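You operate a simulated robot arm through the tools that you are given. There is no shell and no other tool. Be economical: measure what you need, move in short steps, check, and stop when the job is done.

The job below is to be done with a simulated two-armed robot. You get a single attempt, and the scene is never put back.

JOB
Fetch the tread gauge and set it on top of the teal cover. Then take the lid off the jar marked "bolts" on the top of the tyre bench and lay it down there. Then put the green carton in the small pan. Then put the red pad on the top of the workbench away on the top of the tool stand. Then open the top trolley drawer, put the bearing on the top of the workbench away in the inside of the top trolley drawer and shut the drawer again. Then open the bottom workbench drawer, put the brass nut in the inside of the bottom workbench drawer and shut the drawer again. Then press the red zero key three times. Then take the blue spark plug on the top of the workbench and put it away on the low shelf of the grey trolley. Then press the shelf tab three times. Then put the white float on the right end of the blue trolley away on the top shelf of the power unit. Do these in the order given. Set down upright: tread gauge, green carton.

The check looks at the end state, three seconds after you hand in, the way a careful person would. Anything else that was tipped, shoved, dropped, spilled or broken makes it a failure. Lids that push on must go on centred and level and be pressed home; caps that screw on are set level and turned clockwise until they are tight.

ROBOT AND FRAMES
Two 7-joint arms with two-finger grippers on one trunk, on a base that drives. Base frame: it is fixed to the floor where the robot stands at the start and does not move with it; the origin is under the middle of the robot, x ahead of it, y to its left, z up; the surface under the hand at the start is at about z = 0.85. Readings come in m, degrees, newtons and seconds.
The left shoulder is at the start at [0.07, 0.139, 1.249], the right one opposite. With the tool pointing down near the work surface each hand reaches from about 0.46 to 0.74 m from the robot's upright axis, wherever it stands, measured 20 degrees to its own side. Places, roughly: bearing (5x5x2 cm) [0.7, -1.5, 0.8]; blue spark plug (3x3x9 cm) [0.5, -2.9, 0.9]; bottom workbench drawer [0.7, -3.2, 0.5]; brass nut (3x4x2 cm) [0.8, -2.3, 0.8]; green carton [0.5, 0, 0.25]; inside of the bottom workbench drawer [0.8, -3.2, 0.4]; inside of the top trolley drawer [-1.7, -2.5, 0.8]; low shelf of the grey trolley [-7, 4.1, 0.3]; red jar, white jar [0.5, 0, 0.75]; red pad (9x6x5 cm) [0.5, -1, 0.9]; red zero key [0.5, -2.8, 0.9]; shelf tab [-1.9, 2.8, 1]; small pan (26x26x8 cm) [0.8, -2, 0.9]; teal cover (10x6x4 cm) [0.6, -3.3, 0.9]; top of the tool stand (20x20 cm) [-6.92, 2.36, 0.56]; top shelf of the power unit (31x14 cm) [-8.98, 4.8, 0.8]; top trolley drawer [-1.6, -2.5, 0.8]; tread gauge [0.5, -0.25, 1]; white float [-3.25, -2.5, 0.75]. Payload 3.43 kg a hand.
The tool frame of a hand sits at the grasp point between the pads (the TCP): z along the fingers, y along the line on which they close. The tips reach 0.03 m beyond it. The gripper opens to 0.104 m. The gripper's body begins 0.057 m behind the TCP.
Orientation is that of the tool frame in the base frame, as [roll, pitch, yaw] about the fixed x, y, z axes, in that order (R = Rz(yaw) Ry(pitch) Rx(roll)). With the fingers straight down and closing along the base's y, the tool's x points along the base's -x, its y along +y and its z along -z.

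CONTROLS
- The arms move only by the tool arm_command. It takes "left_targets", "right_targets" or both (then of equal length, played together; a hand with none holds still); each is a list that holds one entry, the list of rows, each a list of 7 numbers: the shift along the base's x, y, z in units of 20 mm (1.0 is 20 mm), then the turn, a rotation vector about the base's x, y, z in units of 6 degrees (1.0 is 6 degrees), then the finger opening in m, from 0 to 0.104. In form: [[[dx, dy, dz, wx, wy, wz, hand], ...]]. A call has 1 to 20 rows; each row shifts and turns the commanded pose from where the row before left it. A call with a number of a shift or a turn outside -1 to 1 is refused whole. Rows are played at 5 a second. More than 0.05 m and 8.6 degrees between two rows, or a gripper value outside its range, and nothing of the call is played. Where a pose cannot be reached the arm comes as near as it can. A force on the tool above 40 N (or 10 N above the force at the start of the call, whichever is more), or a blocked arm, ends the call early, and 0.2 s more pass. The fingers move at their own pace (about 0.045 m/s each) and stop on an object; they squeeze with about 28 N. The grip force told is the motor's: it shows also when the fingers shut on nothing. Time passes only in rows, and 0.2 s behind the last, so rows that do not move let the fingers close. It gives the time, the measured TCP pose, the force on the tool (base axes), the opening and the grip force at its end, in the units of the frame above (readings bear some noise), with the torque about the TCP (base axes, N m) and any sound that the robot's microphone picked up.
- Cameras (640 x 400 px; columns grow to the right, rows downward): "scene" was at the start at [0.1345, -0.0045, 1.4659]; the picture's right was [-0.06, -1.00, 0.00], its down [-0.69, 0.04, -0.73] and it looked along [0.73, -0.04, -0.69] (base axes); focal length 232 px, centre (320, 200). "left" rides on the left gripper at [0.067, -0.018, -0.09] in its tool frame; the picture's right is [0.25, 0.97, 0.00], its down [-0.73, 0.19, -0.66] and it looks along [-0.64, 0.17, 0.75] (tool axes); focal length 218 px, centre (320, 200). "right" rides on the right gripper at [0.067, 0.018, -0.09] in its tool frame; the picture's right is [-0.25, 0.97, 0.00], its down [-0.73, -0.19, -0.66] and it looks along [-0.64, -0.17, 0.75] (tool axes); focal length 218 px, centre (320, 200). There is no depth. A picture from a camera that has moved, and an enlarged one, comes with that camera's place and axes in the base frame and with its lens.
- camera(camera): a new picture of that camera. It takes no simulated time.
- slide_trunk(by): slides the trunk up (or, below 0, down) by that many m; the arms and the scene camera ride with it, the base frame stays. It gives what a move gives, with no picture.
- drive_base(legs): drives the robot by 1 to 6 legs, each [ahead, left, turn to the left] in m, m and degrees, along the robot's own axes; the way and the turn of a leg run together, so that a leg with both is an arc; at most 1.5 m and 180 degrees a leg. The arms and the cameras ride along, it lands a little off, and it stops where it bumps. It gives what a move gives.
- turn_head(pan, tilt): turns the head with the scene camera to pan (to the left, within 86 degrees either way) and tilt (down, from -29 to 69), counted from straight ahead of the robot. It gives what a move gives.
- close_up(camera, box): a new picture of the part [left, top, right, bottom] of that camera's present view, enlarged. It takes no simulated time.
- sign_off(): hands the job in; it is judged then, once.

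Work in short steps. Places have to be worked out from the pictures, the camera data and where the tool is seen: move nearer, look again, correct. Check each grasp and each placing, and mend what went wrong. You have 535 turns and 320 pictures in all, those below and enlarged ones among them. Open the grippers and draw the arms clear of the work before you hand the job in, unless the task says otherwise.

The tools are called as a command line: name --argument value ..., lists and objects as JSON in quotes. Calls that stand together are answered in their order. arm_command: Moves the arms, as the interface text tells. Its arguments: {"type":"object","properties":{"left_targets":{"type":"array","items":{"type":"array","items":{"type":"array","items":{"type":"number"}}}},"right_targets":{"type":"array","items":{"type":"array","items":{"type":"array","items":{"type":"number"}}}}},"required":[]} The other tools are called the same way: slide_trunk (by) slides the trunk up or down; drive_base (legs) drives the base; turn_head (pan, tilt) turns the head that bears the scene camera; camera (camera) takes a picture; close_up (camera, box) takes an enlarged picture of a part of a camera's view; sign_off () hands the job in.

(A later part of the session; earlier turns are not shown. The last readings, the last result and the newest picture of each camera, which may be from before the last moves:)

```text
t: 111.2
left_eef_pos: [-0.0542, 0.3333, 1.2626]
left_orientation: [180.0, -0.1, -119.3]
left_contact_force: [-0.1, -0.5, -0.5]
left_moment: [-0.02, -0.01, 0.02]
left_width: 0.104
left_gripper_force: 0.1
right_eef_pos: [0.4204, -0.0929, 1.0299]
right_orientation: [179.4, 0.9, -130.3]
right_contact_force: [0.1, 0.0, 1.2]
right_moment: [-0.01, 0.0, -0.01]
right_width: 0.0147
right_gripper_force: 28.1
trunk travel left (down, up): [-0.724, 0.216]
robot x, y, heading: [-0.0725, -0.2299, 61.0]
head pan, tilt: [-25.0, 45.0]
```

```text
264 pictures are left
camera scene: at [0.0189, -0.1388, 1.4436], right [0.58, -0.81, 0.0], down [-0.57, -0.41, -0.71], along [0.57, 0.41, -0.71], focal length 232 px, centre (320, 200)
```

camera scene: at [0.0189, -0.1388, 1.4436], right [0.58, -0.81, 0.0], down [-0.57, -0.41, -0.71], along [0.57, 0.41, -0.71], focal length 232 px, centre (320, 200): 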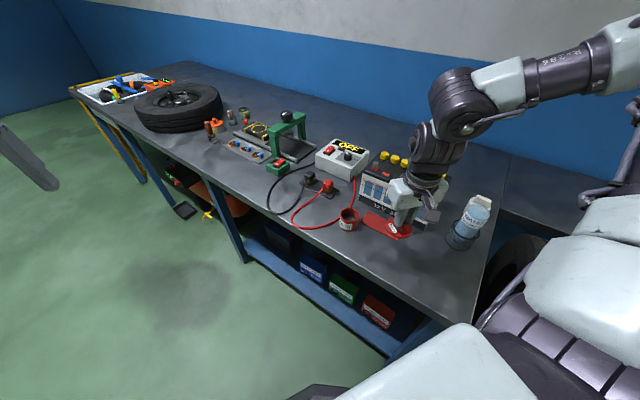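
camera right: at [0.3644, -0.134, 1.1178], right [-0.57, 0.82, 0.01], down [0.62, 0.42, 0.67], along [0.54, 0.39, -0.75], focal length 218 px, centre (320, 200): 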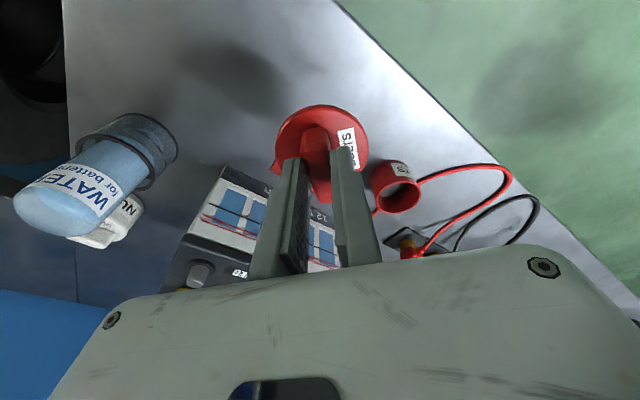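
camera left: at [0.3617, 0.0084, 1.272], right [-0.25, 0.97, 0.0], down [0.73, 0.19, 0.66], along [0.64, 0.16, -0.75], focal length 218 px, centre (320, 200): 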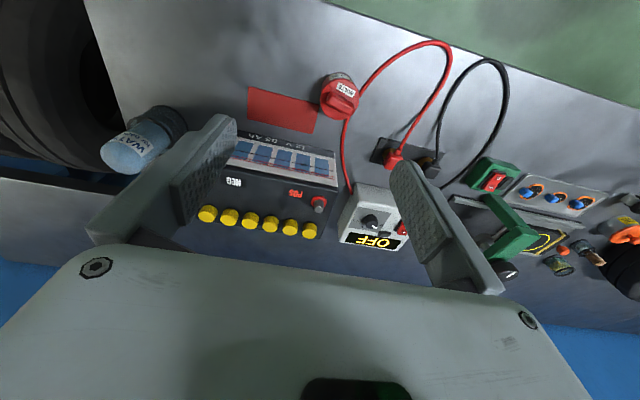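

Now lower the lid toward the bench: to 0.915 first, then small steps until contact.

arm_command --right_targets '[[[0, 0, -1, 0, 0, 0, 0], [0, 0, -1, 0, 0, 0, 0], [0, 0, -1, 0, 0, 0, 0], [0, 0, -1, 0, 0, 0, 0], [0, 0, -1, 0, 0, 0, 0], [0, 0, -0.5, 0, 0, 0, 0], [0, 0, 0, 0, 0, 0, 0]]]'

arm_command --right_targets '[[[0, 0, -0.2, 0, 0, 0, 0], [0, 0, -0.2, 0, 0, 0, 0], [0, 0, 0, 0, 0, 0, 0]]]'

close_up --camera "scene" --box '[350, 180, 450, 270]'

```text
t: 112.8
left_eef_pos: [-0.0542, 0.3332, 1.2627]
left_orientation: [-180.0, 0.0, -119.4]
left_contact_force: [0.5, 0.1, -0.7]
left_moment: [-0.04, 0.01, -0.01]
left_width: 0.1041
left_gripper_force: 0.1
right_eef_pos: [0.4186, -0.0926, 0.9192]
right_orientation: [179.3, 0.9, -130.3]
right_contact_force: [0.7, 0.5, -0.6]
right_moment: [0.0, 0.0, 0.0]
right_width: 0.0147
right_gripper_force: 27.5
trunk travel left (down, up): [-0.724, 0.216]
robot x, y, heading: [-0.0748, -0.2315, 60.8]
head pan, tilt: [-25.0, 45.0]
```

```text
t: 113.5
left_eef_pos: [-0.0549, 0.333, 1.2619]
left_orientation: [-180.0, -0.1, -119.2]
left_contact_force: [-0.4, 0.5, 0.0]
left_moment: [-0.02, -0.01, -0.02]
left_width: 0.1038
left_gripper_force: 0.1
right_eef_pos: [0.4196, -0.0913, 0.9113]
right_orientation: [179.3, 0.9, -130.2]
right_contact_force: [-0.4, -1.0, -0.1]
right_moment: [0.02, 0.01, -0.03]
right_width: 0.0145
right_gripper_force: 27.6
trunk travel left (down, up): [-0.724, 0.216]
robot x, y, heading: [-0.0763, -0.2302, 60.7]
head pan, tilt: [-25.0, 45.0]
```

```text
4.44 times, centred on (400, 225) of scene
camera zoom: at [0.0188, -0.1395, 1.4437], right [0.58, -0.81, 0.0], down [-0.57, -0.41, -0.71], along [0.57, 0.41, -0.71], focal length 1033 px, centre (-36, 89)
```

zoom: 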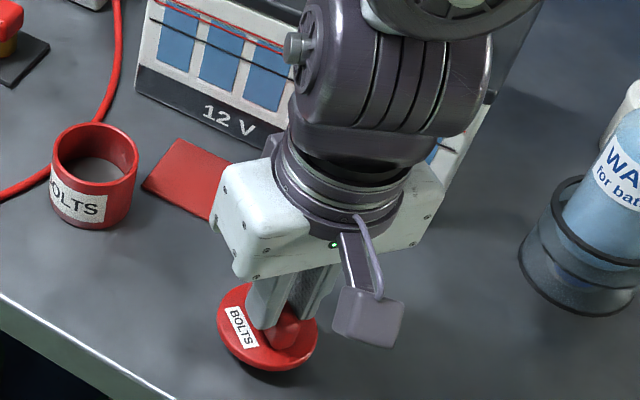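

arm_command --right_targets '[[[0, 0, -0.2, 0, 0, 0, 0], [0, 0, 0, 0, 0, 0, 0]]]'

arm_command --right_targets '[[[0, 0, -0.2, 0, 0, 0, 0], [0, 0, 0, 0, 0, 0, 0]]]'

arm_command --right_targets '[[[0, 0, -0.2, 0, 0, 0, 0], [0, 0, 0, 0, 0, 0, 0]]]'

```text
t: 114.2
left_eef_pos: [-0.0531, 0.3318, 1.2622]
left_orientation: [179.9, 0.0, -119.4]
left_contact_force: [-0.9, -0.1, 0.7]
left_moment: [0.01, -0.04, -0.04]
left_width: 0.1041
left_gripper_force: 0.0
right_eef_pos: [0.4196, -0.0922, 0.9066]
right_orientation: [179.4, 0.9, -130.2]
right_contact_force: [-0.2, -0.2, -0.2]
right_moment: [-0.02, -0.03, 0.0]
right_width: 0.0146
right_gripper_force: 28.3
trunk travel left (down, up): [-0.724, 0.216]
robot x, y, heading: [-0.0749, -0.2299, 60.7]
head pan, tilt: [-25.0, 45.0]
```

```text
t: 114.8
left_eef_pos: [-0.0547, 0.3323, 1.2624]
left_orientation: [-180.0, 0.0, -119.3]
left_contact_force: [0.3, -0.5, -0.6]
left_moment: [0.03, -0.01, -0.02]
left_width: 0.104
left_gripper_force: 0.0
right_eef_pos: [0.4186, -0.0901, 0.9042]
right_orientation: [179.3, 1.0, -130.3]
right_contact_force: [-0.3, 0.4, -0.3]
right_moment: [0.0, -0.02, 0.04]
right_width: 0.0148
right_gripper_force: 27.5
trunk travel left (down, up): [-0.724, 0.216]
robot x, y, heading: [-0.0695, -0.2277, 60.7]
head pan, tilt: [-25.0, 45.0]
```

```text
t: 115.3
left_eef_pos: [-0.0546, 0.3321, 1.2622]
left_orientation: [-179.9, 0.0, -119.3]
left_contact_force: [-0.3, 0.3, 1.1]
left_moment: [-0.03, -0.02, 0.02]
left_width: 0.1038
left_gripper_force: 0.0
right_eef_pos: [0.4198, -0.0912, 0.9008]
right_orientation: [179.4, 0.9, -130.3]
right_contact_force: [-0.5, 0.4, -0.6]
right_moment: [0.0, 0.02, -0.02]
right_width: 0.0147
right_gripper_force: 27.9
trunk travel left (down, up): [-0.724, 0.216]
robot x, y, heading: [-0.073, -0.2286, 60.8]
head pan, tilt: [-25.0, 45.0]
```

arm_command --right_targets '[[[0, 0, -0.2, 0, 0, 0, 0], [0, 0, 0, 0, 0, 0, 0]]]'

arm_command --right_targets '[[[0, 0, -0.15, 0, 0, 0, 0], [0, 0, 0, 0, 0, 0, 0]]]'

arm_command --right_targets '[[[0, 0, -0.15, 0, 0, 0, 0], [0, 0, 0, 0, 0, 0, 0]]]'

```text
t: 116.0
left_eef_pos: [-0.0547, 0.3329, 1.2627]
left_orientation: [-180.0, 0.0, -119.3]
left_contact_force: [0.4, -0.1, 0.2]
left_moment: [-0.01, 0.01, 0.0]
left_width: 0.104
left_gripper_force: 0.0
right_eef_pos: [0.4198, -0.0918, 0.8964]
right_orientation: [179.4, 1.0, -130.3]
right_contact_force: [0.7, -0.4, 0.7]
right_moment: [0.0, 0.01, 0.02]
right_width: 0.0145
right_gripper_force: 27.7
trunk travel left (down, up): [-0.724, 0.216]
robot x, y, heading: [-0.0737, -0.2311, 60.4]
head pan, tilt: [-25.0, 45.0]
```

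```text
t: 116.5
left_eef_pos: [-0.0557, 0.3322, 1.2629]
left_orientation: [-179.9, 0.0, -119.3]
left_contact_force: [-0.2, 0.3, 0.1]
left_moment: [-0.02, -0.01, 0.01]
left_width: 0.1042
left_gripper_force: 0.1
right_eef_pos: [0.4183, -0.0927, 0.8944]
right_orientation: [179.5, 1.1, -130.3]
right_contact_force: [4.6, 0.1, 26.9]
right_moment: [-0.17, -0.08, -0.01]
right_width: 0.0148
right_gripper_force: 28.1
trunk travel left (down, up): [-0.724, 0.216]
robot x, y, heading: [-0.0719, -0.2318, 60.5]
head pan, tilt: [-25.0, 45.0]
```

```text
t: 116.9
left_eef_pos: [-0.0567, 0.331, 1.2625]
left_orientation: [-179.8, 0.0, -119.4]
left_contact_force: [0.4, -0.5, -0.1]
left_moment: [-0.02, 0.0, 0.01]
left_width: 0.1043
left_gripper_force: 0.0
right_eef_pos: [0.4205, -0.0912, 0.8955]
right_orientation: [179.5, 1.2, -130.2]
right_contact_force: [-1.1, -4.4, 24.1]
right_moment: [-0.38, 0.09, 0.01]
right_width: 0.0145
right_gripper_force: 28.0
trunk travel left (down, up): [-0.724, 0.216]
robot x, y, heading: [-0.0763, -0.2314, 60.6]
head pan, tilt: [-25.0, 45.0]
stopped in row 1 (right hand): the force on the tool passed its limit at 45 N (the readings are from after the stop); the commanded pose is now the measured one
```

Lid touches the bench; I release it gently and rise.

arm_command --right_targets '[[[0, 0, 0.05, 0, 0, 0, 0], [0, 0, 0, 0, 0, 0, 0.02], [0, 0, 0, 0, 0, 0, 0.03], [0, 0, 0, 0, 0, 0, 0.045], [0, 0, 0, 0, 0, 0, 0.045], [0, 0, 0.5, 0, 0, 0, 0.045], [0, 0, 1, 0, 0, 0, 0.045], [0, 0, 1, 0, 0, 0, 0.045], [0, 0, 1, 0, 0, 0, 0.045], [0, 0, 1, 0, 0, 0, 0.045], [0, 0, 1, 0, 0, 0, 0.045], [0, 0, 1, 0, 0, 0, 0.045], [0, 0, 1, 0, 0, 0, 0.045]]]'

close_up --camera "scene" --box '[310, 180, 500, 330]'

```text
t: 119.7
left_eef_pos: [-0.0542, 0.3333, 1.2637]
left_orientation: [180.0, 0.1, -119.4]
left_contact_force: [0.3, 0.1, 0.7]
left_moment: [-0.01, -0.02, 0.03]
left_width: 0.104
left_gripper_force: 0.0
right_eef_pos: [0.421, -0.0919, 1.044]
right_orientation: [179.3, 1.1, -130.3]
right_contact_force: [-1.2, 0.3, -0.5]
right_moment: [0.03, 0.0, 0.0]
right_width: 0.0449
right_gripper_force: 0.1
trunk travel left (down, up): [-0.724, 0.216]
robot x, y, heading: [-0.0731, -0.2319, 61.0]
head pan, tilt: [-25.0, 45.0]
```

```text
2.67 times, centred on (405, 255) of scene
camera zoom: at [0.0181, -0.1401, 1.4437], right [0.58, -0.81, 0.0], down [-0.57, -0.41, -0.71], along [0.57, 0.41, -0.71], focal length 620 px, centre (93, 53)
```

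zoom: 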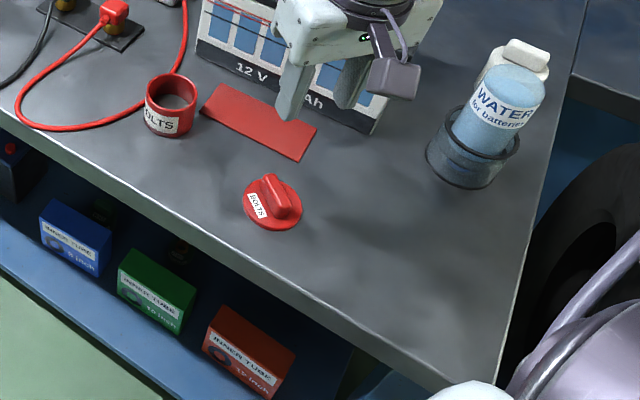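

Lid lies flat on the bench. Next the green carton on the low shelf: I back off, square up, and lower the trunk to look.

drive_base --legs '[[-0.3, 0, 0], [0, 0, -61], [-0.35, 0.75, 0]]'

slide_trunk --by -0.45

turn_head --pan -15 --tilt 35

camera --camera "scene"

```text
t: 128.4
left_eef_pos: [-0.0831, 0.5204, 1.2609]
left_orientation: [179.9, -0.1, -179.5]
left_contact_force: [0.1, -0.4, 0.1]
left_moment: [0.0, -0.02, 0.01]
left_width: 0.104
left_gripper_force: 0.1
right_eef_pos: [-0.2163, -0.1016, 1.0438]
right_orientation: [179.4, 1.2, 169.6]
right_contact_force: [0.0, -0.1, 0.4]
right_moment: [-0.03, 0.0, 0.04]
right_width: 0.0448
right_gripper_force: 0.1
trunk travel left (down, up): [-0.724, 0.216]
robot x, y, heading: [-0.5786, 0.2554, 0.4]
head pan, tilt: [-25.0, 45.0]
```

```text
refused: -0.45 is not a number from -0.4 to 0.4
```

```text
t: 129.1
left_eef_pos: [-0.084, 0.522, 1.2616]
left_orientation: [180.0, -0.1, -179.6]
left_contact_force: [0.1, -1.1, 0.6]
left_moment: [-0.01, -0.02, -0.01]
left_width: 0.1041
left_gripper_force: 0.1
right_eef_pos: [-0.2162, -0.1019, 1.0441]
right_orientation: [179.4, 1.2, 169.5]
right_contact_force: [-0.1, 0.5, -1.0]
right_moment: [0.02, 0.03, 0.02]
right_width: 0.045
right_gripper_force: 0.0
trunk travel left (down, up): [-0.724, 0.216]
robot x, y, heading: [-0.5844, 0.2596, 0.6]
head pan, tilt: [-15.0, 35.0]
```

```text
261 pictures are left
camera scene: at [-0.4466, 0.2379, 1.4584], right [-0.25, -0.97, 0.0], down [-0.56, 0.14, -0.82], along [0.79, -0.21, -0.57], focal length 232 px, centre (320, 200)
```

scene: 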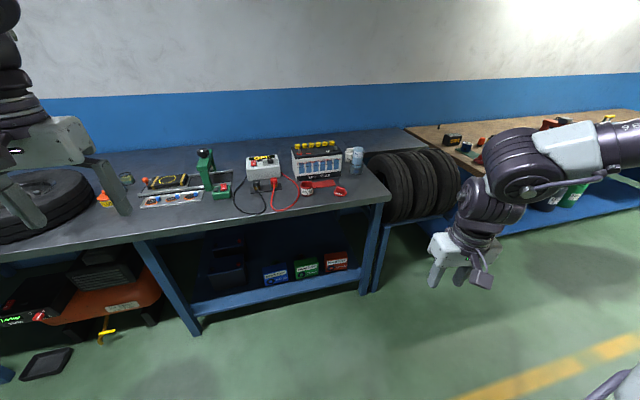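

slide_trunk --by -0.4

close_up --camera "scene" --box '[220, 130, 420, 260]'

```text
t: 132.9
left_eef_pos: [-0.0841, 0.5223, 0.863]
left_orientation: [-179.9, 0.0, -179.5]
left_contact_force: [0.4, 0.2, 0.3]
left_moment: [-0.01, -0.05, -0.02]
left_width: 0.1043
left_gripper_force: 0.0
right_eef_pos: [-0.2165, -0.1025, 0.6441]
right_orientation: [179.4, 1.2, 169.5]
right_contact_force: [-0.5, -0.1, 0.0]
right_moment: [-0.03, 0.01, 0.03]
right_width: 0.0451
right_gripper_force: 0.0
trunk travel left (down, up): [-0.324, 0.616]
robot x, y, heading: [-0.5805, 0.2583, 0.6]
head pan, tilt: [-15.0, 35.0]
```

```text
3.08 times, centred on (320, 195) of scene
camera zoom: at [-0.4466, 0.2377, 1.0585], right [-0.25, -0.97, 0.0], down [-0.56, 0.14, -0.82], along [0.79, -0.21, -0.57], focal length 715 px, centre (320, 215)
```

zoom: 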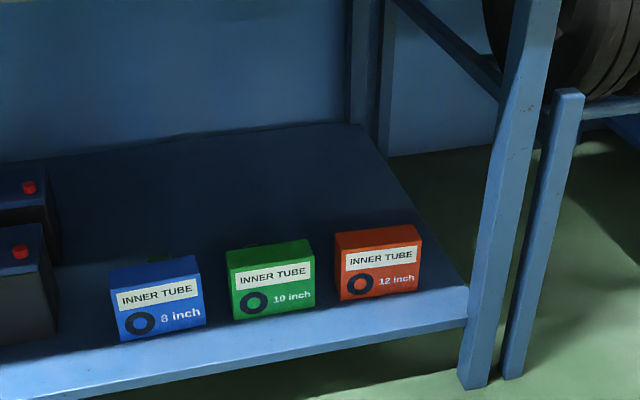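

Carton: about 15 cm wide (y), 5.6 cm deep (x), z 0.18–0.294, centre ≈[0.525,0.072]. I'll grip it from above across its depth, entering under the bench with the robot at heading ~75°. First set arm and trunk out in the open.

slide_trunk --by -0.27

arm_command --right_targets '[[[0.95, -0.28, 0.3, 0, 0, 0.6, 0.09], [0.95, -0.28, 0.3, 0, 0, 0.6, 0.09], [0.95, -0.28, 0.3, 0, 0, 0.6, 0.09], [0.95, -0.28, 0.3, 0, 0, 0.6, 0.09], [0.95, -0.28, 0.3, 0, 0, 0.6, 0.09], [0.95, -0.28, 0.3, 0, 0, 0.6, 0.09], [0.95, -0.28, 0.3, 0, 0, 0.6, 0.09], [0.95, -0.28, 0.3, 0, 0, 0.6, 0.09], [0, 0, 0, 0, 0, 0, 0.09]]]'

camera --camera "scene"

```text
t: 135.7
left_eef_pos: [-0.0851, 0.5219, 0.5914]
left_orientation: [-180.0, 0.0, -179.5]
left_contact_force: [0.3, 0.0, -0.4]
left_moment: [0.0, 0.02, -0.01]
left_width: 0.104
left_gripper_force: 0.1
right_eef_pos: [-0.217, -0.1029, 0.3731]
right_orientation: [179.4, 1.1, 169.5]
right_contact_force: [0.0, 0.2, 0.6]
right_moment: [0.0, 0.01, 0.01]
right_width: 0.0452
right_gripper_force: 0.0
trunk travel left (down, up): [-0.054, 0.886]
robot x, y, heading: [-0.5823, 0.2633, 0.5]
head pan, tilt: [-15.0, 35.0]
```

```text
t: 137.7
left_eef_pos: [-0.0848, 0.5214, 0.5933]
left_orientation: [180.0, 0.0, -179.5]
left_contact_force: [-0.2, -0.4, -0.3]
left_moment: [0.01, 0.0, -0.03]
left_width: 0.104
left_gripper_force: 0.1
right_eef_pos: [-0.0651, -0.1485, 0.4231]
right_orientation: [179.4, 1.2, -161.6]
right_contact_force: [0.2, 0.9, 0.9]
right_moment: [0.0, 0.0, -0.02]
right_width: 0.0899
right_gripper_force: 0.1
trunk travel left (down, up): [-0.054, 0.886]
robot x, y, heading: [-0.586, 0.2603, 0.5]
head pan, tilt: [-15.0, 35.0]
```

```text
259 pictures are left
camera scene: at [-0.4465, 0.2377, 0.7885], right [-0.25, -0.97, 0.0], down [-0.56, 0.14, -0.82], along [0.79, -0.21, -0.57], focal length 232 px, centre (320, 200)
```

scene: 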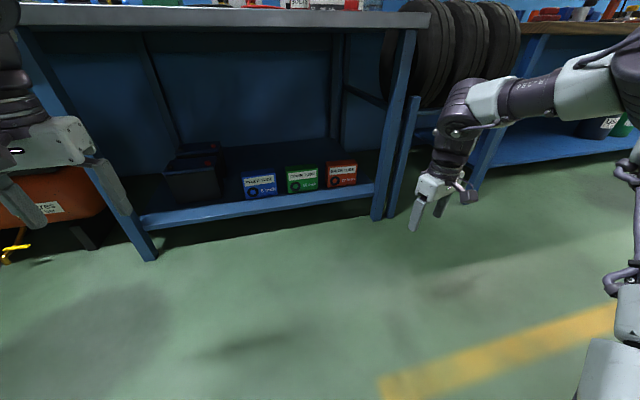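

Arm is set with the hand 0.66 m out at 38° to the right. I turn to heading 75° and move to just outside the bench opposite the carton.

drive_base --legs '[[0, 0, 74.5], [-0.506, -0.369, 0]]'

turn_head --pan -45 --tilt 25

camera --camera "scene"

camera --camera "right"

```text
t: 144.5
left_eef_pos: [-0.4622, 0.2286, 0.5931]
left_orientation: [-180.0, 0.0, -105.4]
left_contact_force: [0.2, 0.2, -0.2]
left_moment: [0.0, 0.02, -0.01]
left_width: 0.1041
left_gripper_force: 0.1
right_eef_pos: [0.1877, 0.0659, 0.4229]
right_orientation: [179.5, 1.2, -87.4]
right_contact_force: [0.2, -0.2, 0.6]
right_moment: [-0.02, 0.02, 0.01]
right_width: 0.0897
right_gripper_force: 0.2
trunk travel left (down, up): [-0.054, 0.886]
robot x, y, heading: [-0.3414, -0.3232, 74.5]
head pan, tilt: [-15.0, 35.0]
```

```text
t: 145.4
left_eef_pos: [-0.4609, 0.2297, 0.5916]
left_orientation: [180.0, 0.0, -105.4]
left_contact_force: [0.3, -0.4, -0.2]
left_moment: [-0.02, -0.03, 0.01]
left_width: 0.1042
left_gripper_force: 0.0
right_eef_pos: [0.1888, 0.0659, 0.4244]
right_orientation: [179.4, 1.3, -87.5]
right_contact_force: [0.4, 0.8, -0.1]
right_moment: [0.0, 0.0, -0.02]
right_width: 0.0898
right_gripper_force: 0.1
trunk travel left (down, up): [-0.054, 0.886]
robot x, y, heading: [-0.3463, -0.3182, 74.9]
head pan, tilt: [-45.0, 25.0]
```

```text
258 pictures are left
camera scene: at [-0.2494, -0.2279, 0.8042], right [0.5, -0.87, 0.0], down [-0.37, -0.21, -0.91], along [0.79, 0.45, -0.42], focal length 232 px, centre (320, 200)
```

scene: 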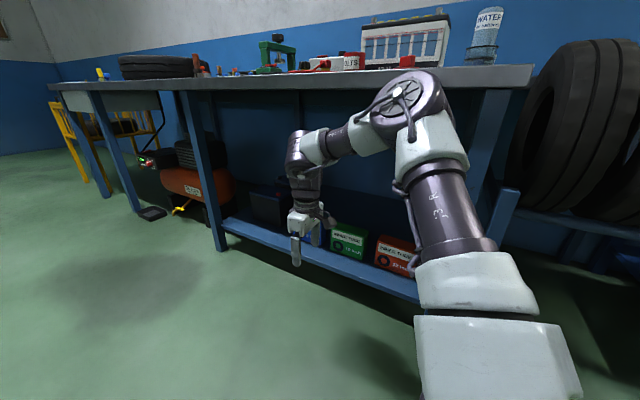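

```text
257 pictures are left
camera right: at [0.1756, -0.0035, 0.5113], right [-0.98, 0.21, 0.02], down [0.17, 0.72, 0.67], along [0.13, 0.66, -0.74], focal length 218 px, centre (320, 200)
```

right: 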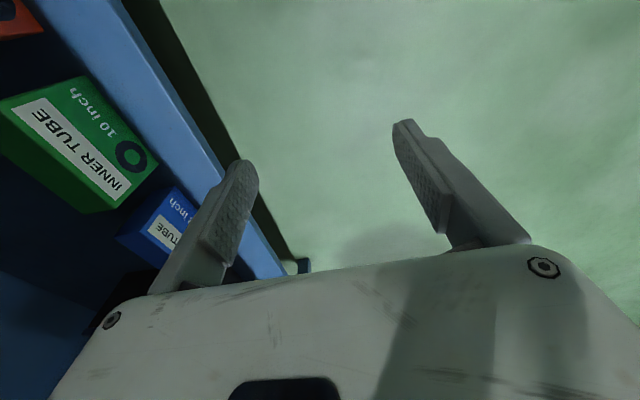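

The elbow (top ≈0.83) would hit the bench apron (≈0.81) going in this way. I test whether the wrist can turn to −86° relative yaw here, which would let me face the bench squarely.

arm_command --right_targets '[[[0, 0, 0, 0, 0, -0.97, 0.09], [0, 0, 0, 0, 0, -0.97, 0.09], [0, 0, 0, 0, 0, -0.97, 0.09], [0, 0, 0, 0, 0, -0.97, 0.09], [0, 0, 0, 0, 0, -0.97, 0.09], [0, 0, 0, 0, 0, -0.97, 0.09], [0, 0, 0, 0, 0, -0.97, 0.09], [0, 0, 0, 0, 0, -0.97, 0.09], [0, 0, 0, 0, 0, -0.97, 0.09], [0, 0, 0, 0, 0, -0.97, 0.09], [0, 0, 0, 0, 0, -0.97, 0.09], [0, 0, 0, 0, 0, -0.97, 0.09], [0, 0, 0, 0, 0, -0.97, 0.09], [0, 0, 0, 0, 0, -0.97, 0.09], [0, 0, 0, 0, 0, -0.97, 0.09], [0, 0, 0, 0, 0, -0.97, 0.09], [0, 0, 0, 0, 0, -0.97, 0.09], [0, 0, 0, 0, 0, -0.8, 0.09]]]'

camera --camera "scene"

```text
t: 149.2
left_eef_pos: [-0.4618, 0.229, 0.5919]
left_orientation: [180.0, 0.0, -105.4]
left_contact_force: [0.0, 0.1, -0.2]
left_moment: [0.0, 0.0, -0.01]
left_width: 0.1039
left_gripper_force: 0.1
right_eef_pos: [0.2803, 0.0953, 0.4382]
right_orientation: [179.6, 0.9, 171.7]
right_contact_force: [0.2, -0.1, 0.7]
right_moment: [0.02, -0.02, 0.01]
right_width: 0.09
right_gripper_force: 0.0
right hand out of reach, approached as far as the arm can: row 13, 14, 15, 16, 17, 18
trunk travel left (down, up): [-0.054, 0.886]
robot x, y, heading: [-0.3437, -0.3225, 74.5]
head pan, tilt: [-45.0, 25.0]
```

```text
256 pictures are left
camera scene: at [-0.2491, -0.2281, 0.8042], right [0.5, -0.87, 0.0], down [-0.37, -0.21, -0.91], along [0.79, 0.45, -0.42], focal length 232 px, centre (320, 200)
```

scene: 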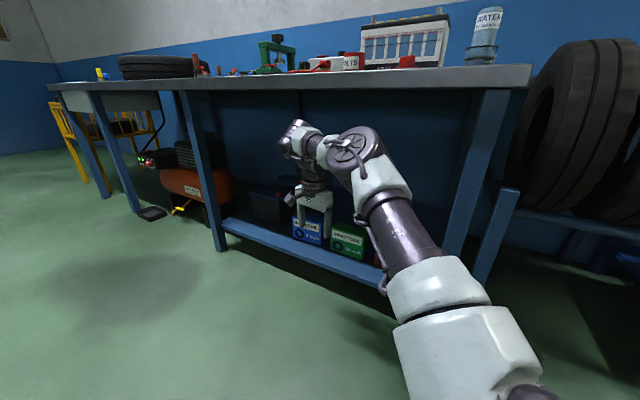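

With r≈0.75 the wrist reaches −83° and the elbow drops low enough. I lower the right hand to ~0.345 and fold the left hand out to the side, before turning to face the bench.

slide_trunk --by -0.05

arm_command --left_targets '[[[-0.93, -0.69, 0, 0, 0, 0, 0.104], [-0.93, -0.69, 0, 0, 0, 0, 0.104], [-0.93, -0.69, 0, 0, 0, 0, 0.104], [-0.93, -0.69, 0, 0, 0, 0, 0.104], [-0.93, -0.69, 0, 0, 0, 0, 0.104], [-0.93, -0.69, 0, 0, 0, 0, 0.104], [-0.93, -0.69, 0, 0, 0, 0, 0.104], [-0.93, -0.69, 0, 0, 0, 0, 0.104], [-0.93, -0.69, 0, 0, 0, 0, 0.104], [-0.93, -0.69, 0, 0, 0, 0, 0.104], [-0.93, -0.69, 0, 0, 0, 0, 0.104], [-0.93, -0.69, 0, 0, 0, 0, 0.104]]]' --right_targets '[[[-0.1, 0, -0.2, 0, 0, 0, 0.09], [-0.1, 0, -0.2, 0, 0, 0, 0.09], [-0.1, 0, -0.2, 0, 0, 0, 0.09], [-0.1, 0, -0.2, 0, 0, 0, 0.09], [-0.1, 0, -0.2, 0, 0, 0, 0.09], [0, 0, -0.2, 0, 0, 0, 0.09], [0, 0, -0.2, 0, 0, 0, 0.09], [0, 0, -0.2, 0, 0, 0, 0.09], [0, 0, -0.2, 0, 0, 0, 0.09], [0, 0, -0.2, 0, 0, 0, 0.09], [0, 0, -0.15, 0, 0, 0, 0.09], [0, 0, 0, 0, 0, 0, 0.09]]]'

```text
t: 150.2
left_eef_pos: [-0.4625, 0.2288, 0.5423]
left_orientation: [179.9, 0.0, -105.5]
left_contact_force: [-0.2, -0.2, 0.2]
left_moment: [0.01, -0.04, -0.01]
left_width: 0.1039
left_gripper_force: 0.1
right_eef_pos: [0.2802, 0.0956, 0.3885]
right_orientation: [179.6, 1.1, 171.8]
right_contact_force: [-0.1, 0.4, 0.4]
right_moment: [0.0, -0.02, -0.02]
right_width: 0.09
right_gripper_force: 0.0
trunk travel left (down, up): [-0.004, 0.936]
robot x, y, heading: [-0.3426, -0.3186, 74.7]
head pan, tilt: [-45.0, 25.0]
```

```text
t: 152.8
left_eef_pos: [-0.6032, 0.1151, 0.4892]
left_orientation: [180.0, 0.0, -105.4]
left_contact_force: [0.4, -0.3, -0.3]
left_moment: [-0.02, 0.05, -0.01]
left_width: 0.1041
left_gripper_force: 0.0
left hand out of reach, approached as far as the arm can: row 7, 8, 9, 10, 11, 12
right_eef_pos: [0.2821, 0.1023, 0.3494]
right_orientation: [179.6, 1.0, 171.9]
right_contact_force: [-1.2, 0.3, 0.6]
right_moment: [0.02, 0.02, -0.01]
right_width: 0.09
right_gripper_force: 0.1
right hand out of reach, approached as far as the arm can: row 2, 4, 6
trunk travel left (down, up): [-0.004, 0.936]
robot x, y, heading: [-0.3445, -0.3202, 75.0]
head pan, tilt: [-45.0, 25.0]
```

arm_command --left_targets '[[[-0.9, 0.24, 0.3, 0, 0, 0.5, 0.104], [-0.9, 0.24, 0.3, 0, 0, 0.5, 0.104], [-0.9, 0.24, 0.3, 0, 0, 0.5, 0.104], [-0.9, 0.24, 0.3, 0, 0, 0.5, 0.104], [-0.9, 0.24, 0.3, 0, 0, 0.5, 0.104], [-0.9, 0.24, 0.3, 0, 0, 0.5, 0.104], [-0.9, 0.24, 0.3, 0, 0, 0.5, 0.104], [-0.24, -0.9, 0.3, 0, 0, 0.6, 0.104], [-0.24, -0.9, 0.3, 0, 0, 0.6, 0.104], [-0.24, -0.9, 0.3, 0, 0, 0.6, 0.104], [-0.24, -0.9, 0.3, 0, 0, 0.6, 0.104], [-0.24, -0.9, 0.3, 0, 0, 0.6, 0.104], [-0.24, -0.9, 0.3, 0, 0, 0.6, 0.104], [-0.24, -0.9, 0.3, 0, 0, 0.6, 0.104], [-0.24, -0.9, 0.3, 0, 0, 0.6, 0.104]]]'

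drive_base --legs '[[-0.107, 0.386, 0], [0, 0, -77.5]]'

turn_head --pan 0 --tilt 20

camera --camera "scene"

```text
t: 156.0
left_eef_pos: [-0.6018, 0.1158, 0.4957]
left_orientation: [-179.9, -1.0, -69.9]
left_contact_force: [0.0, -1.0, -1.1]
left_moment: [0.03, 0.01, -0.02]
left_width: 0.1039
left_gripper_force: 0.0
left hand out of reach, approached as far as the arm can: row 1, 2, 3, 4, 5, 6, 7, 8, 9, 10, 11, 12, 13, 14, 15
right_eef_pos: [0.2815, 0.1024, 0.3492]
right_orientation: [179.5, 1.0, 171.8]
right_contact_force: [-0.3, -0.1, -0.8]
right_moment: [0.02, -0.02, 0.0]
right_width: 0.0901
right_gripper_force: 0.1
trunk travel left (down, up): [-0.004, 0.936]
robot x, y, heading: [-0.3473, -0.3238, 75.0]
head pan, tilt: [-45.0, 25.0]
```

```text
t: 161.8
left_eef_pos: [-0.3667, 0.0157, 0.4948]
left_orientation: [-179.8, -1.0, -148.1]
left_contact_force: [0.1, -0.7, -0.1]
left_moment: [-0.02, 0.0, 0.02]
left_width: 0.1039
left_gripper_force: 0.1
right_eef_pos: [-0.2007, -0.8515, 0.3501]
right_orientation: [179.6, 1.0, 93.6]
right_contact_force: [-0.2, 0.3, 0.3]
right_moment: [0.02, -0.03, -0.03]
right_width: 0.09
right_gripper_force: 0.0
trunk travel left (down, up): [-0.004, 0.936]
robot x, y, heading: [-0.7452, -0.3264, -3.8]
head pan, tilt: [-45.0, 25.0]
```

```text
t: 162.9
left_eef_pos: [-0.3665, 0.0165, 0.4941]
left_orientation: [-179.9, -1.0, -148.2]
left_contact_force: [0.0, 0.0, -0.4]
left_moment: [-0.02, 0.04, 0.0]
left_width: 0.1041
left_gripper_force: 0.1
right_eef_pos: [-0.1992, -0.852, 0.3488]
right_orientation: [179.6, 0.9, 93.6]
right_contact_force: [-0.7, 0.2, 0.2]
right_moment: [-0.01, 0.01, 0.01]
right_width: 0.0899
right_gripper_force: 0.0
trunk travel left (down, up): [-0.004, 0.936]
robot x, y, heading: [-0.7429, -0.3254, -3.6]
head pan, tilt: [0.0, 20.0]
```

```text
255 pictures are left
camera scene: at [-0.5992, -0.3334, 0.7623], right [-0.06, -1.0, 0.0], down [-0.34, 0.02, -0.94], along [0.94, -0.06, -0.34], focal length 232 px, centre (320, 200)
```

scene: 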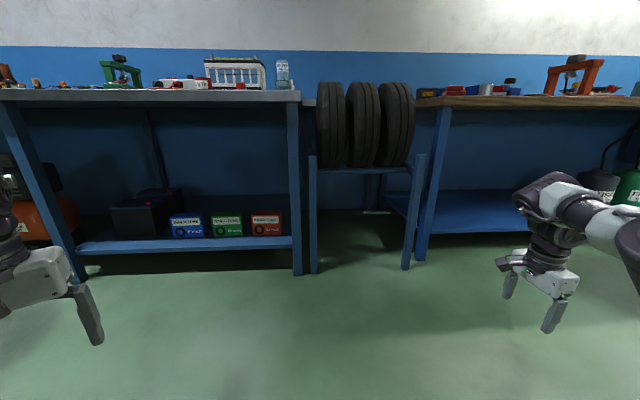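

The left arm can't be tucked for that approach. Better: heading 75° again (left arm away from the bench), but with the arm stretched to r≈0.75 so the elbow stays low. I turn the right wrist back by +101°.

arm_command --right_targets '[[[0, 0, 0, 0, 0, 0.94, 0.09], [0, 0, 0, 0, 0, 0.94, 0.09], [0, 0, 0, 0, 0, 0.94, 0.09], [0, 0, 0, 0, 0, 0.94, 0.09], [0, 0, 0, 0, 0, 0.94, 0.09], [0, 0, 0, 0, 0, 0.94, 0.09], [0, 0, 0, 0, 0, 0.94, 0.09], [0, 0, 0, 0, 0, 0.94, 0.09], [0, 0, 0, 0, 0, 0.94, 0.09], [0, 0, 0, 0, 0, 0.94, 0.09], [0, 0, 0, 0, 0, 0.94, 0.09], [0, 0, 0, 0, 0, 0.94, 0.09], [0, 0, 0, 0, 0, 0.94, 0.09], [0, 0, 0, 0, 0, 0.94, 0.09], [0, 0, 0, 0, 0, 0.94, 0.09], [0, 0, 0, 0, 0, 0.94, 0.09], [0, 0, 0, 0, 0, 0.94, 0.09], [0, 0, 0, 0, 0, 0.94, 0.09]]]'

drive_base --legs '[[0, 0, 78.6]]'

turn_head --pan -45 --tilt 20

camera --camera "scene"

```text
t: 166.7
left_eef_pos: [-0.3671, 0.0167, 0.4953]
left_orientation: [-179.9, -1.0, -148.1]
left_contact_force: [-0.5, -0.3, -0.6]
left_moment: [0.0, -0.01, -0.02]
left_width: 0.1039
left_gripper_force: 0.0
right_eef_pos: [-0.2014, -0.8509, 0.3494]
right_orientation: [179.6, 0.9, -164.8]
right_contact_force: [0.2, 0.3, 1.0]
right_moment: [-0.01, -0.01, 0.01]
right_width: 0.0899
right_gripper_force: 0.1
trunk travel left (down, up): [-0.004, 0.936]
robot x, y, heading: [-0.7453, -0.3259, -3.5]
head pan, tilt: [0.0, 20.0]
```

```text
t: 170.5
left_eef_pos: [-0.9939, 0.118, 0.4953]
left_orientation: [-179.9, -1.0, -70.8]
left_contact_force: [-0.1, 0.1, 1.1]
left_moment: [0.02, -0.02, 0.03]
left_width: 0.1038
left_gripper_force: 0.1
right_eef_pos: [-0.1116, 0.0889, 0.3498]
right_orientation: [179.7, 1.0, -87.7]
right_contact_force: [-0.2, -0.6, -0.1]
right_moment: [-0.03, -0.02, 0.01]
right_width: 0.0898
right_gripper_force: 0.0
trunk travel left (down, up): [-0.004, 0.936]
robot x, y, heading: [-0.7434, -0.3255, 73.6]
head pan, tilt: [0.0, 20.0]
```

```text
t: 171.6
left_eef_pos: [-0.9941, 0.1171, 0.496]
left_orientation: [-179.9, -1.0, -70.9]
left_contact_force: [-0.6, -0.7, -0.4]
left_moment: [-0.05, 0.0, -0.05]
left_width: 0.1041
left_gripper_force: 0.1
right_eef_pos: [-0.1109, 0.0889, 0.35]
right_orientation: [179.6, 1.1, -87.6]
right_contact_force: [0.9, -0.4, -0.4]
right_moment: [-0.01, 0.0, -0.02]
right_width: 0.0899
right_gripper_force: 0.0
trunk travel left (down, up): [-0.004, 0.936]
robot x, y, heading: [-0.7455, -0.3247, 73.9]
head pan, tilt: [-45.0, 20.0]
```

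```text
254 pictures are left
camera scene: at [-0.6466, -0.2314, 0.7623], right [0.48, -0.88, 0.0], down [-0.3, -0.17, -0.94], along [0.82, 0.45, -0.34], focal length 232 px, centre (320, 200)
```

scene: 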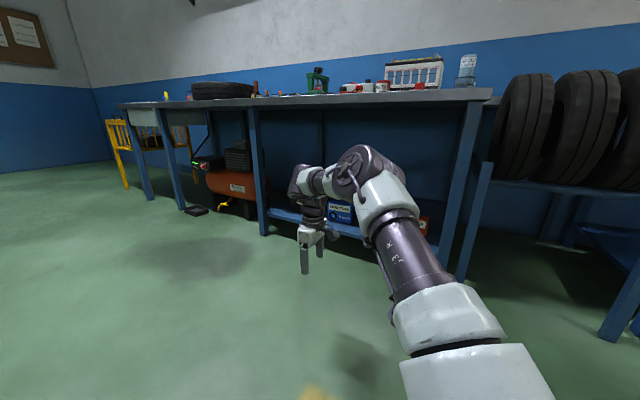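

Elbow top is now ≈0.71, well under the apron. I translate along +x toward the bench by 0.39 m and check the hand view.

drive_base --legs '[[0.092, -0.38, 0]]'

camera --camera "right"

camera --camera "scene"

```text
t: 174.0
left_eef_pos: [-0.6029, 0.1002, 0.4953]
left_orientation: [-180.0, -1.0, -70.9]
left_contact_force: [0.2, 0.8, -0.2]
left_moment: [-0.04, 0.01, 0.02]
left_width: 0.1041
left_gripper_force: 0.1
right_eef_pos: [0.2799, 0.0716, 0.3494]
right_orientation: [179.6, 1.0, -87.6]
right_contact_force: [0.2, -1.6, 0.1]
right_moment: [-0.01, 0.04, -0.02]
right_width: 0.0902
right_gripper_force: 0.1
trunk travel left (down, up): [-0.004, 0.936]
robot x, y, heading: [-0.3556, -0.3449, 74.0]
head pan, tilt: [-45.0, 20.0]
```

```text
253 pictures are left
camera right: at [0.2655, 0.0027, 0.4381], right [-0.98, 0.21, 0.01], down [0.17, 0.73, 0.67], along [0.13, 0.65, -0.74], focal length 218 px, centre (320, 200)
```

right: 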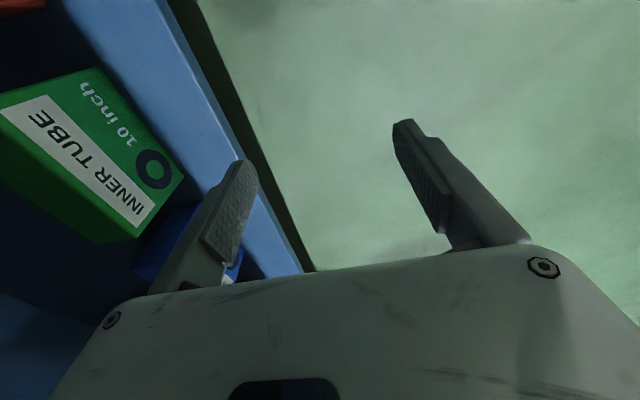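

```text
252 pictures are left
camera scene: at [-0.2565, -0.2489, 0.7623], right [0.48, -0.88, 0.0], down [-0.3, -0.16, -0.94], along [0.82, 0.45, -0.34], focal length 232 px, centre (320, 200)
```

scene: 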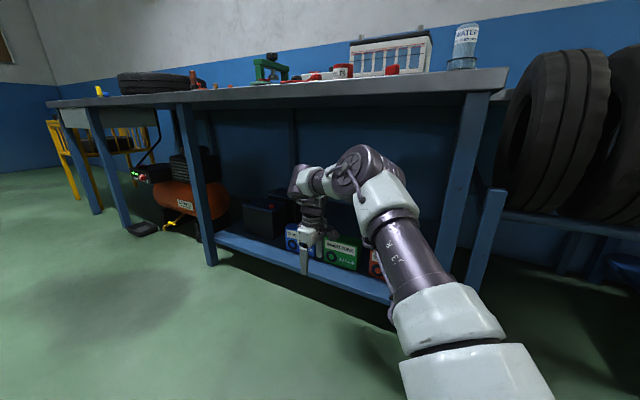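

Carton front face at x≈0.493, y 0.00–0.14, confirmed. I go in another 0.24 m, with fingertips 2.5 cm above its top.

drive_base --legs '[[0.067, -0.231, 0]]'

camera --camera "right"

camera --camera "scene"

```text
t: 175.8
left_eef_pos: [-0.3637, 0.0991, 0.4948]
left_orientation: [-179.9, -1.0, -70.9]
left_contact_force: [-0.6, -0.5, -0.5]
left_moment: [-0.01, -0.01, -0.04]
left_width: 0.1041
left_gripper_force: 0.1
right_eef_pos: [0.5185, 0.0684, 0.3502]
right_orientation: [179.6, 1.0, -87.7]
right_contact_force: [-0.5, 0.2, 0.3]
right_moment: [0.01, 0.04, 0.02]
right_width: 0.09
right_gripper_force: 0.1
trunk travel left (down, up): [-0.004, 0.936]
robot x, y, heading: [-0.1156, -0.3427, 73.4]
head pan, tilt: [-45.0, 20.0]
```

```text
251 pictures are left
camera right: at [0.5054, -0.0003, 0.4381], right [-0.98, 0.21, 0.01], down [0.17, 0.73, 0.67], along [0.13, 0.65, -0.74], focal length 218 px, centre (320, 200)
```

right: 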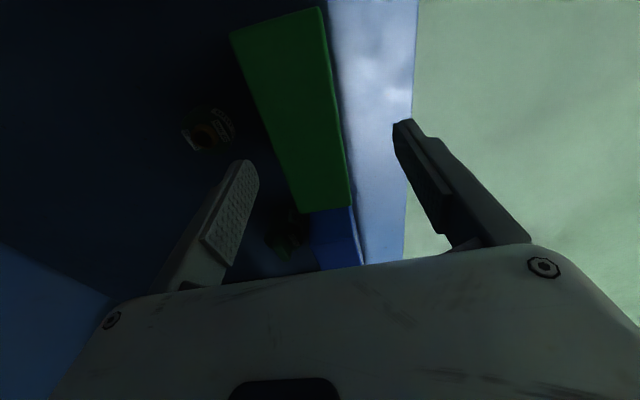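

```text
250 pictures are left
camera scene: at [-0.0169, -0.2511, 0.7623], right [0.48, -0.88, 0.0], down [-0.3, -0.16, -0.94], along [0.82, 0.45, -0.34], focal length 232 px, centre (320, 200)
```

scene: 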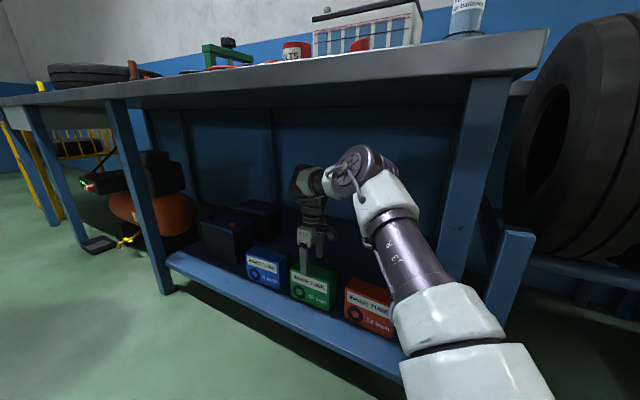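

close_up --camera "right" --box '[150, 60, 370, 280]'

```text
1.82 times, centred on (260, 170) of right
camera zoom: at [0.5054, -0.0003, 0.4381], right [-0.98, 0.21, 0.01], down [0.17, 0.73, 0.67], along [0.13, 0.65, -0.74], focal length 397 px, centre (429, 254)
```

zoom: 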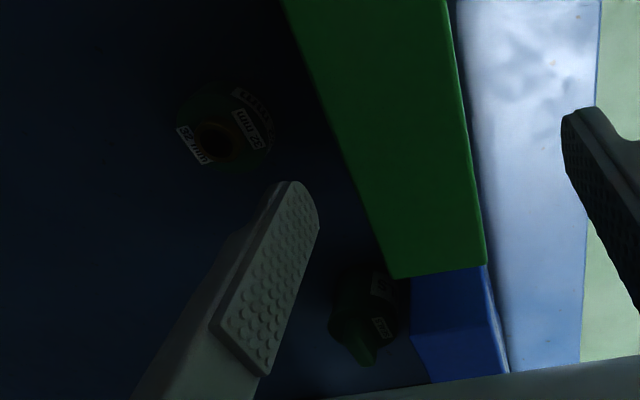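

Two dark jars stand behind, clear of the finger (x≥0.61, y≥0.17). I shift +9 mm, narrow the opening to 0.075 and descend.

arm_command --right_targets '[[[0.45, 0, 0, 0, 0, 0, 0.075], [0, 0, -0.6, 0, 0, 0, 0.075], [0, 0, -0.6, 0, 0, 0, 0.075], [0, 0, -0.6, 0, 0, 0, 0.075], [0, 0, -0.6, 0, 0, 0, 0.075], [0, 0, -0.6, 0, 0, 0, 0.075], [0, 0, -0.4, 0, 0, 0, 0.075], [0, 0, 0, 0, 0, 0, 0.075]]]'

camera --camera "right"

```text
t: 177.6
left_eef_pos: [-0.3642, 0.0974, 0.4964]
left_orientation: [-180.0, -1.1, -71.0]
left_contact_force: [-0.8, 0.7, 0.3]
left_moment: [-0.02, -0.01, 0.01]
left_width: 0.104
left_gripper_force: 0.0
right_eef_pos: [0.5273, 0.0707, 0.2813]
right_orientation: [179.6, 1.0, -87.7]
right_contact_force: [-0.1, 0.7, -0.3]
right_moment: [0.02, 0.03, 0.01]
right_width: 0.075
right_gripper_force: 0.0
trunk travel left (down, up): [-0.004, 0.936]
robot x, y, heading: [-0.1159, -0.346, 73.6]
head pan, tilt: [-45.0, 20.0]
```

```text
248 pictures are left
camera right: at [0.5142, 0.0013, 0.3693], right [-0.98, 0.21, 0.01], down [0.17, 0.72, 0.67], along [0.13, 0.65, -0.74], focal length 218 px, centre (320, 200)
```

right: 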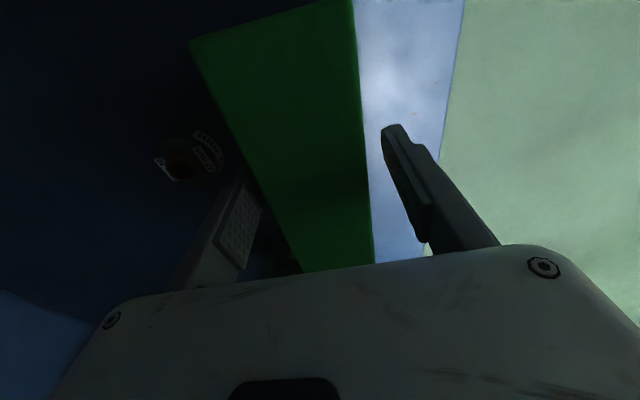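

Fingers straddle the carton. Close.

arm_command --right_targets '[[[0, 0, 0, 0, 0, 0, 0.05], [0, 0, 0, 0, 0, 0, 0.0], [0, 0, 0, 0, 0, 0, 0.0], [0, 0, 0, 0, 0, 0, 0.0], [0, 0, 0, 0, 0, 0, 0.0]]]'

```text
t: 178.8
left_eef_pos: [-0.3637, 0.0981, 0.4952]
left_orientation: [-179.9, -1.1, -70.9]
left_contact_force: [-0.6, 0.1, 0.1]
left_moment: [0.0, 0.02, -0.02]
left_width: 0.1039
left_gripper_force: 0.1
right_eef_pos: [0.5276, 0.0693, 0.2808]
right_orientation: [179.5, 1.0, -87.6]
right_contact_force: [1.1, 0.2, -0.1]
right_moment: [0.08, -0.21, -0.06]
right_width: 0.055
right_gripper_force: 27.7
trunk travel left (down, up): [-0.004, 0.936]
robot x, y, heading: [-0.1134, -0.3459, 73.5]
head pan, tilt: [-45.0, 20.0]
```

Gripped at 5.5 cm. Lift 4 cm and check, then pull straight out.

arm_command --right_targets '[[[0, 0, 0.5, 0, 0, 0, 0], [0, 0, 0.5, 0, 0, 0, 0], [0, 0, 0.5, 0, 0, 0, 0], [0, 0, 0.5, 0, 0, 0, 0], [0, 0, 0, 0, 0, 0, 0]]]'

camera --camera "scene"

```text
t: 180.0
left_eef_pos: [-0.3622, 0.0987, 0.4955]
left_orientation: [-179.9, -1.0, -70.9]
left_contact_force: [0.0, -0.6, -0.4]
left_moment: [-0.04, 0.03, -0.01]
left_width: 0.1036
left_gripper_force: 0.0
right_eef_pos: [0.5284, 0.0695, 0.321]
right_orientation: [179.5, 1.0, -87.6]
right_contact_force: [-1.3, 0.0, -3.6]
right_moment: [-0.03, 0.03, 0.0]
right_width: 0.0549
right_gripper_force: 27.5
trunk travel left (down, up): [-0.004, 0.936]
robot x, y, heading: [-0.1127, -0.3415, 73.5]
head pan, tilt: [-45.0, 20.0]
```

```text
247 pictures are left
camera scene: at [-0.0166, -0.2509, 0.7622], right [0.48, -0.88, 0.0], down [-0.3, -0.16, -0.94], along [0.82, 0.45, -0.34], focal length 232 px, centre (320, 200)
```

scene: 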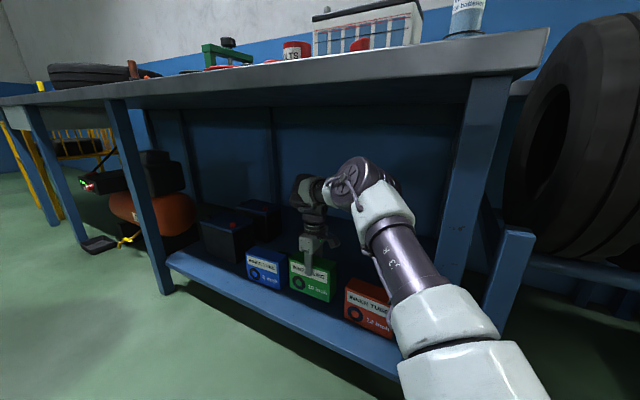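

Carton lifted (about 3 N). Pull straight back out 0.55 m.

drive_base --legs '[[-0.156, 0.527, 0]]'

camera --camera "scene"

```text
t: 183.2
left_eef_pos: [-0.9173, 0.0981, 0.4946]
left_orientation: [-179.8, -1.0, -70.6]
left_contact_force: [0.1, 0.1, 0.0]
left_moment: [-0.03, 0.01, -0.04]
left_width: 0.1038
left_gripper_force: 0.0
right_eef_pos: [-0.0257, 0.0723, 0.3218]
right_orientation: [179.5, 1.1, -87.5]
right_contact_force: [0.3, -0.4, -3.8]
right_moment: [-0.05, 0.02, 0.0]
right_width: 0.0547
right_gripper_force: 28.2
trunk travel left (down, up): [-0.004, 0.936]
robot x, y, heading: [-0.6694, -0.3428, 73.8]
head pan, tilt: [-45.0, 20.0]
```

```text
246 pictures are left
camera scene: at [-0.5695, -0.25, 0.7622], right [0.48, -0.88, 0.0], down [-0.3, -0.17, -0.94], along [0.82, 0.45, -0.34], focal length 232 px, centre (320, 200)
```

scene: 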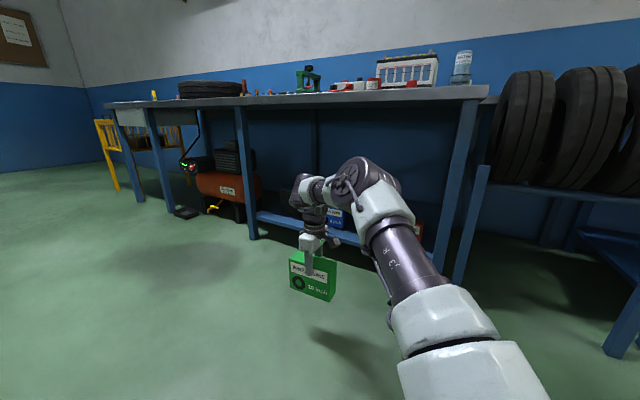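

Raise the trunk, turn square, and drive down toward the pan.

slide_trunk --by 0.4

slide_trunk --by 0.35

drive_base --legs '[[0, 0, -73.8], [0, -0.75, 0], [0, -0.6, 0]]'

turn_head --pan -10 --tilt 35

camera --camera "scene"

```text
t: 187.0
left_eef_pos: [-0.9173, 0.099, 0.8942]
left_orientation: [-179.9, -1.0, -70.7]
left_contact_force: [0.0, 0.1, -0.3]
left_moment: [0.01, -0.01, -0.03]
left_width: 0.104
left_gripper_force: 0.1
right_eef_pos: [-0.0267, 0.073, 0.7209]
right_orientation: [179.4, 1.0, -87.5]
right_contact_force: [0.4, 0.5, -4.2]
right_moment: [-0.04, 0.01, -0.01]
right_width: 0.0544
right_gripper_force: 27.7
trunk travel left (down, up): [-0.404, 0.536]
robot x, y, heading: [-0.6676, -0.3427, 73.7]
head pan, tilt: [-45.0, 20.0]
```

```text
t: 190.4
left_eef_pos: [-0.9174, 0.099, 1.2462]
left_orientation: [-179.9, -1.0, -70.7]
left_contact_force: [-0.2, 0.2, -0.5]
left_moment: [0.0, 0.03, 0.01]
left_width: 0.1039
left_gripper_force: 0.1
right_eef_pos: [-0.0247, 0.0724, 1.0704]
right_orientation: [179.5, 0.9, -87.5]
right_contact_force: [-0.1, 0.3, -4.2]
right_moment: [0.01, -0.01, -0.01]
right_width: 0.0545
right_gripper_force: 28.4
trunk travel left (down, up): [-0.754, 0.186]
robot x, y, heading: [-0.666, -0.3454, 73.9]
head pan, tilt: [-45.0, 20.0]
```

```text
t: 200.6
left_eef_pos: [-0.2919, -1.3162, 1.2448]
left_orientation: [180.0, -0.9, -143.4]
left_contact_force: [-0.3, -0.4, 0.1]
left_moment: [-0.04, 0.0, 0.01]
left_width: 0.1039
left_gripper_force: 0.0
right_eef_pos: [-0.0503, -2.1754, 1.0717]
right_orientation: [179.6, 1.1, -160.1]
right_contact_force: [0.5, -0.1, -3.8]
right_moment: [-0.02, 0.0, -0.01]
right_width: 0.0546
right_gripper_force: 27.6
trunk travel left (down, up): [-0.754, 0.186]
robot x, y, heading: [-0.6395, -1.6904, 1.5]
head pan, tilt: [-45.0, 20.0]
```

```text
t: 201.6
left_eef_pos: [-0.2923, -1.3171, 1.2457]
left_orientation: [-179.9, -1.0, -143.4]
left_contact_force: [0.0, -0.6, 0.1]
left_moment: [0.03, -0.02, -0.02]
left_width: 0.1039
left_gripper_force: 0.1
right_eef_pos: [-0.0508, -2.1771, 1.0713]
right_orientation: [179.5, 1.0, -160.2]
right_contact_force: [-0.1, 0.1, -3.9]
right_moment: [-0.03, 0.04, -0.01]
right_width: 0.0547
right_gripper_force: 27.9
trunk travel left (down, up): [-0.754, 0.186]
robot x, y, heading: [-0.6409, -1.6893, 1.3]
head pan, tilt: [-10.0, 35.0]
```

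```text
245 pictures are left
camera scene: at [-0.4998, -1.7016, 1.4884], right [-0.15, -0.99, 0.0], down [-0.57, 0.09, -0.82], along [0.81, -0.13, -0.57], focal length 232 px, centre (320, 200)
```

scene: 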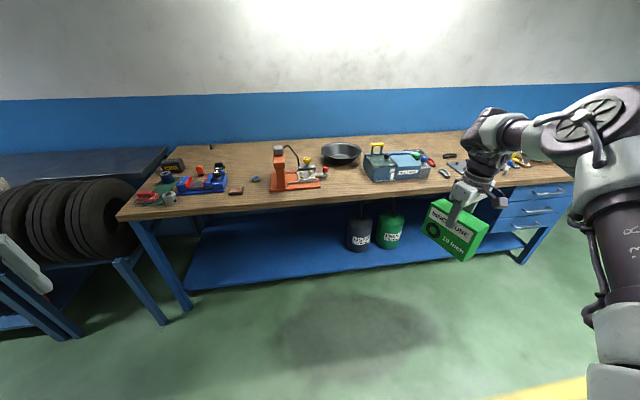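

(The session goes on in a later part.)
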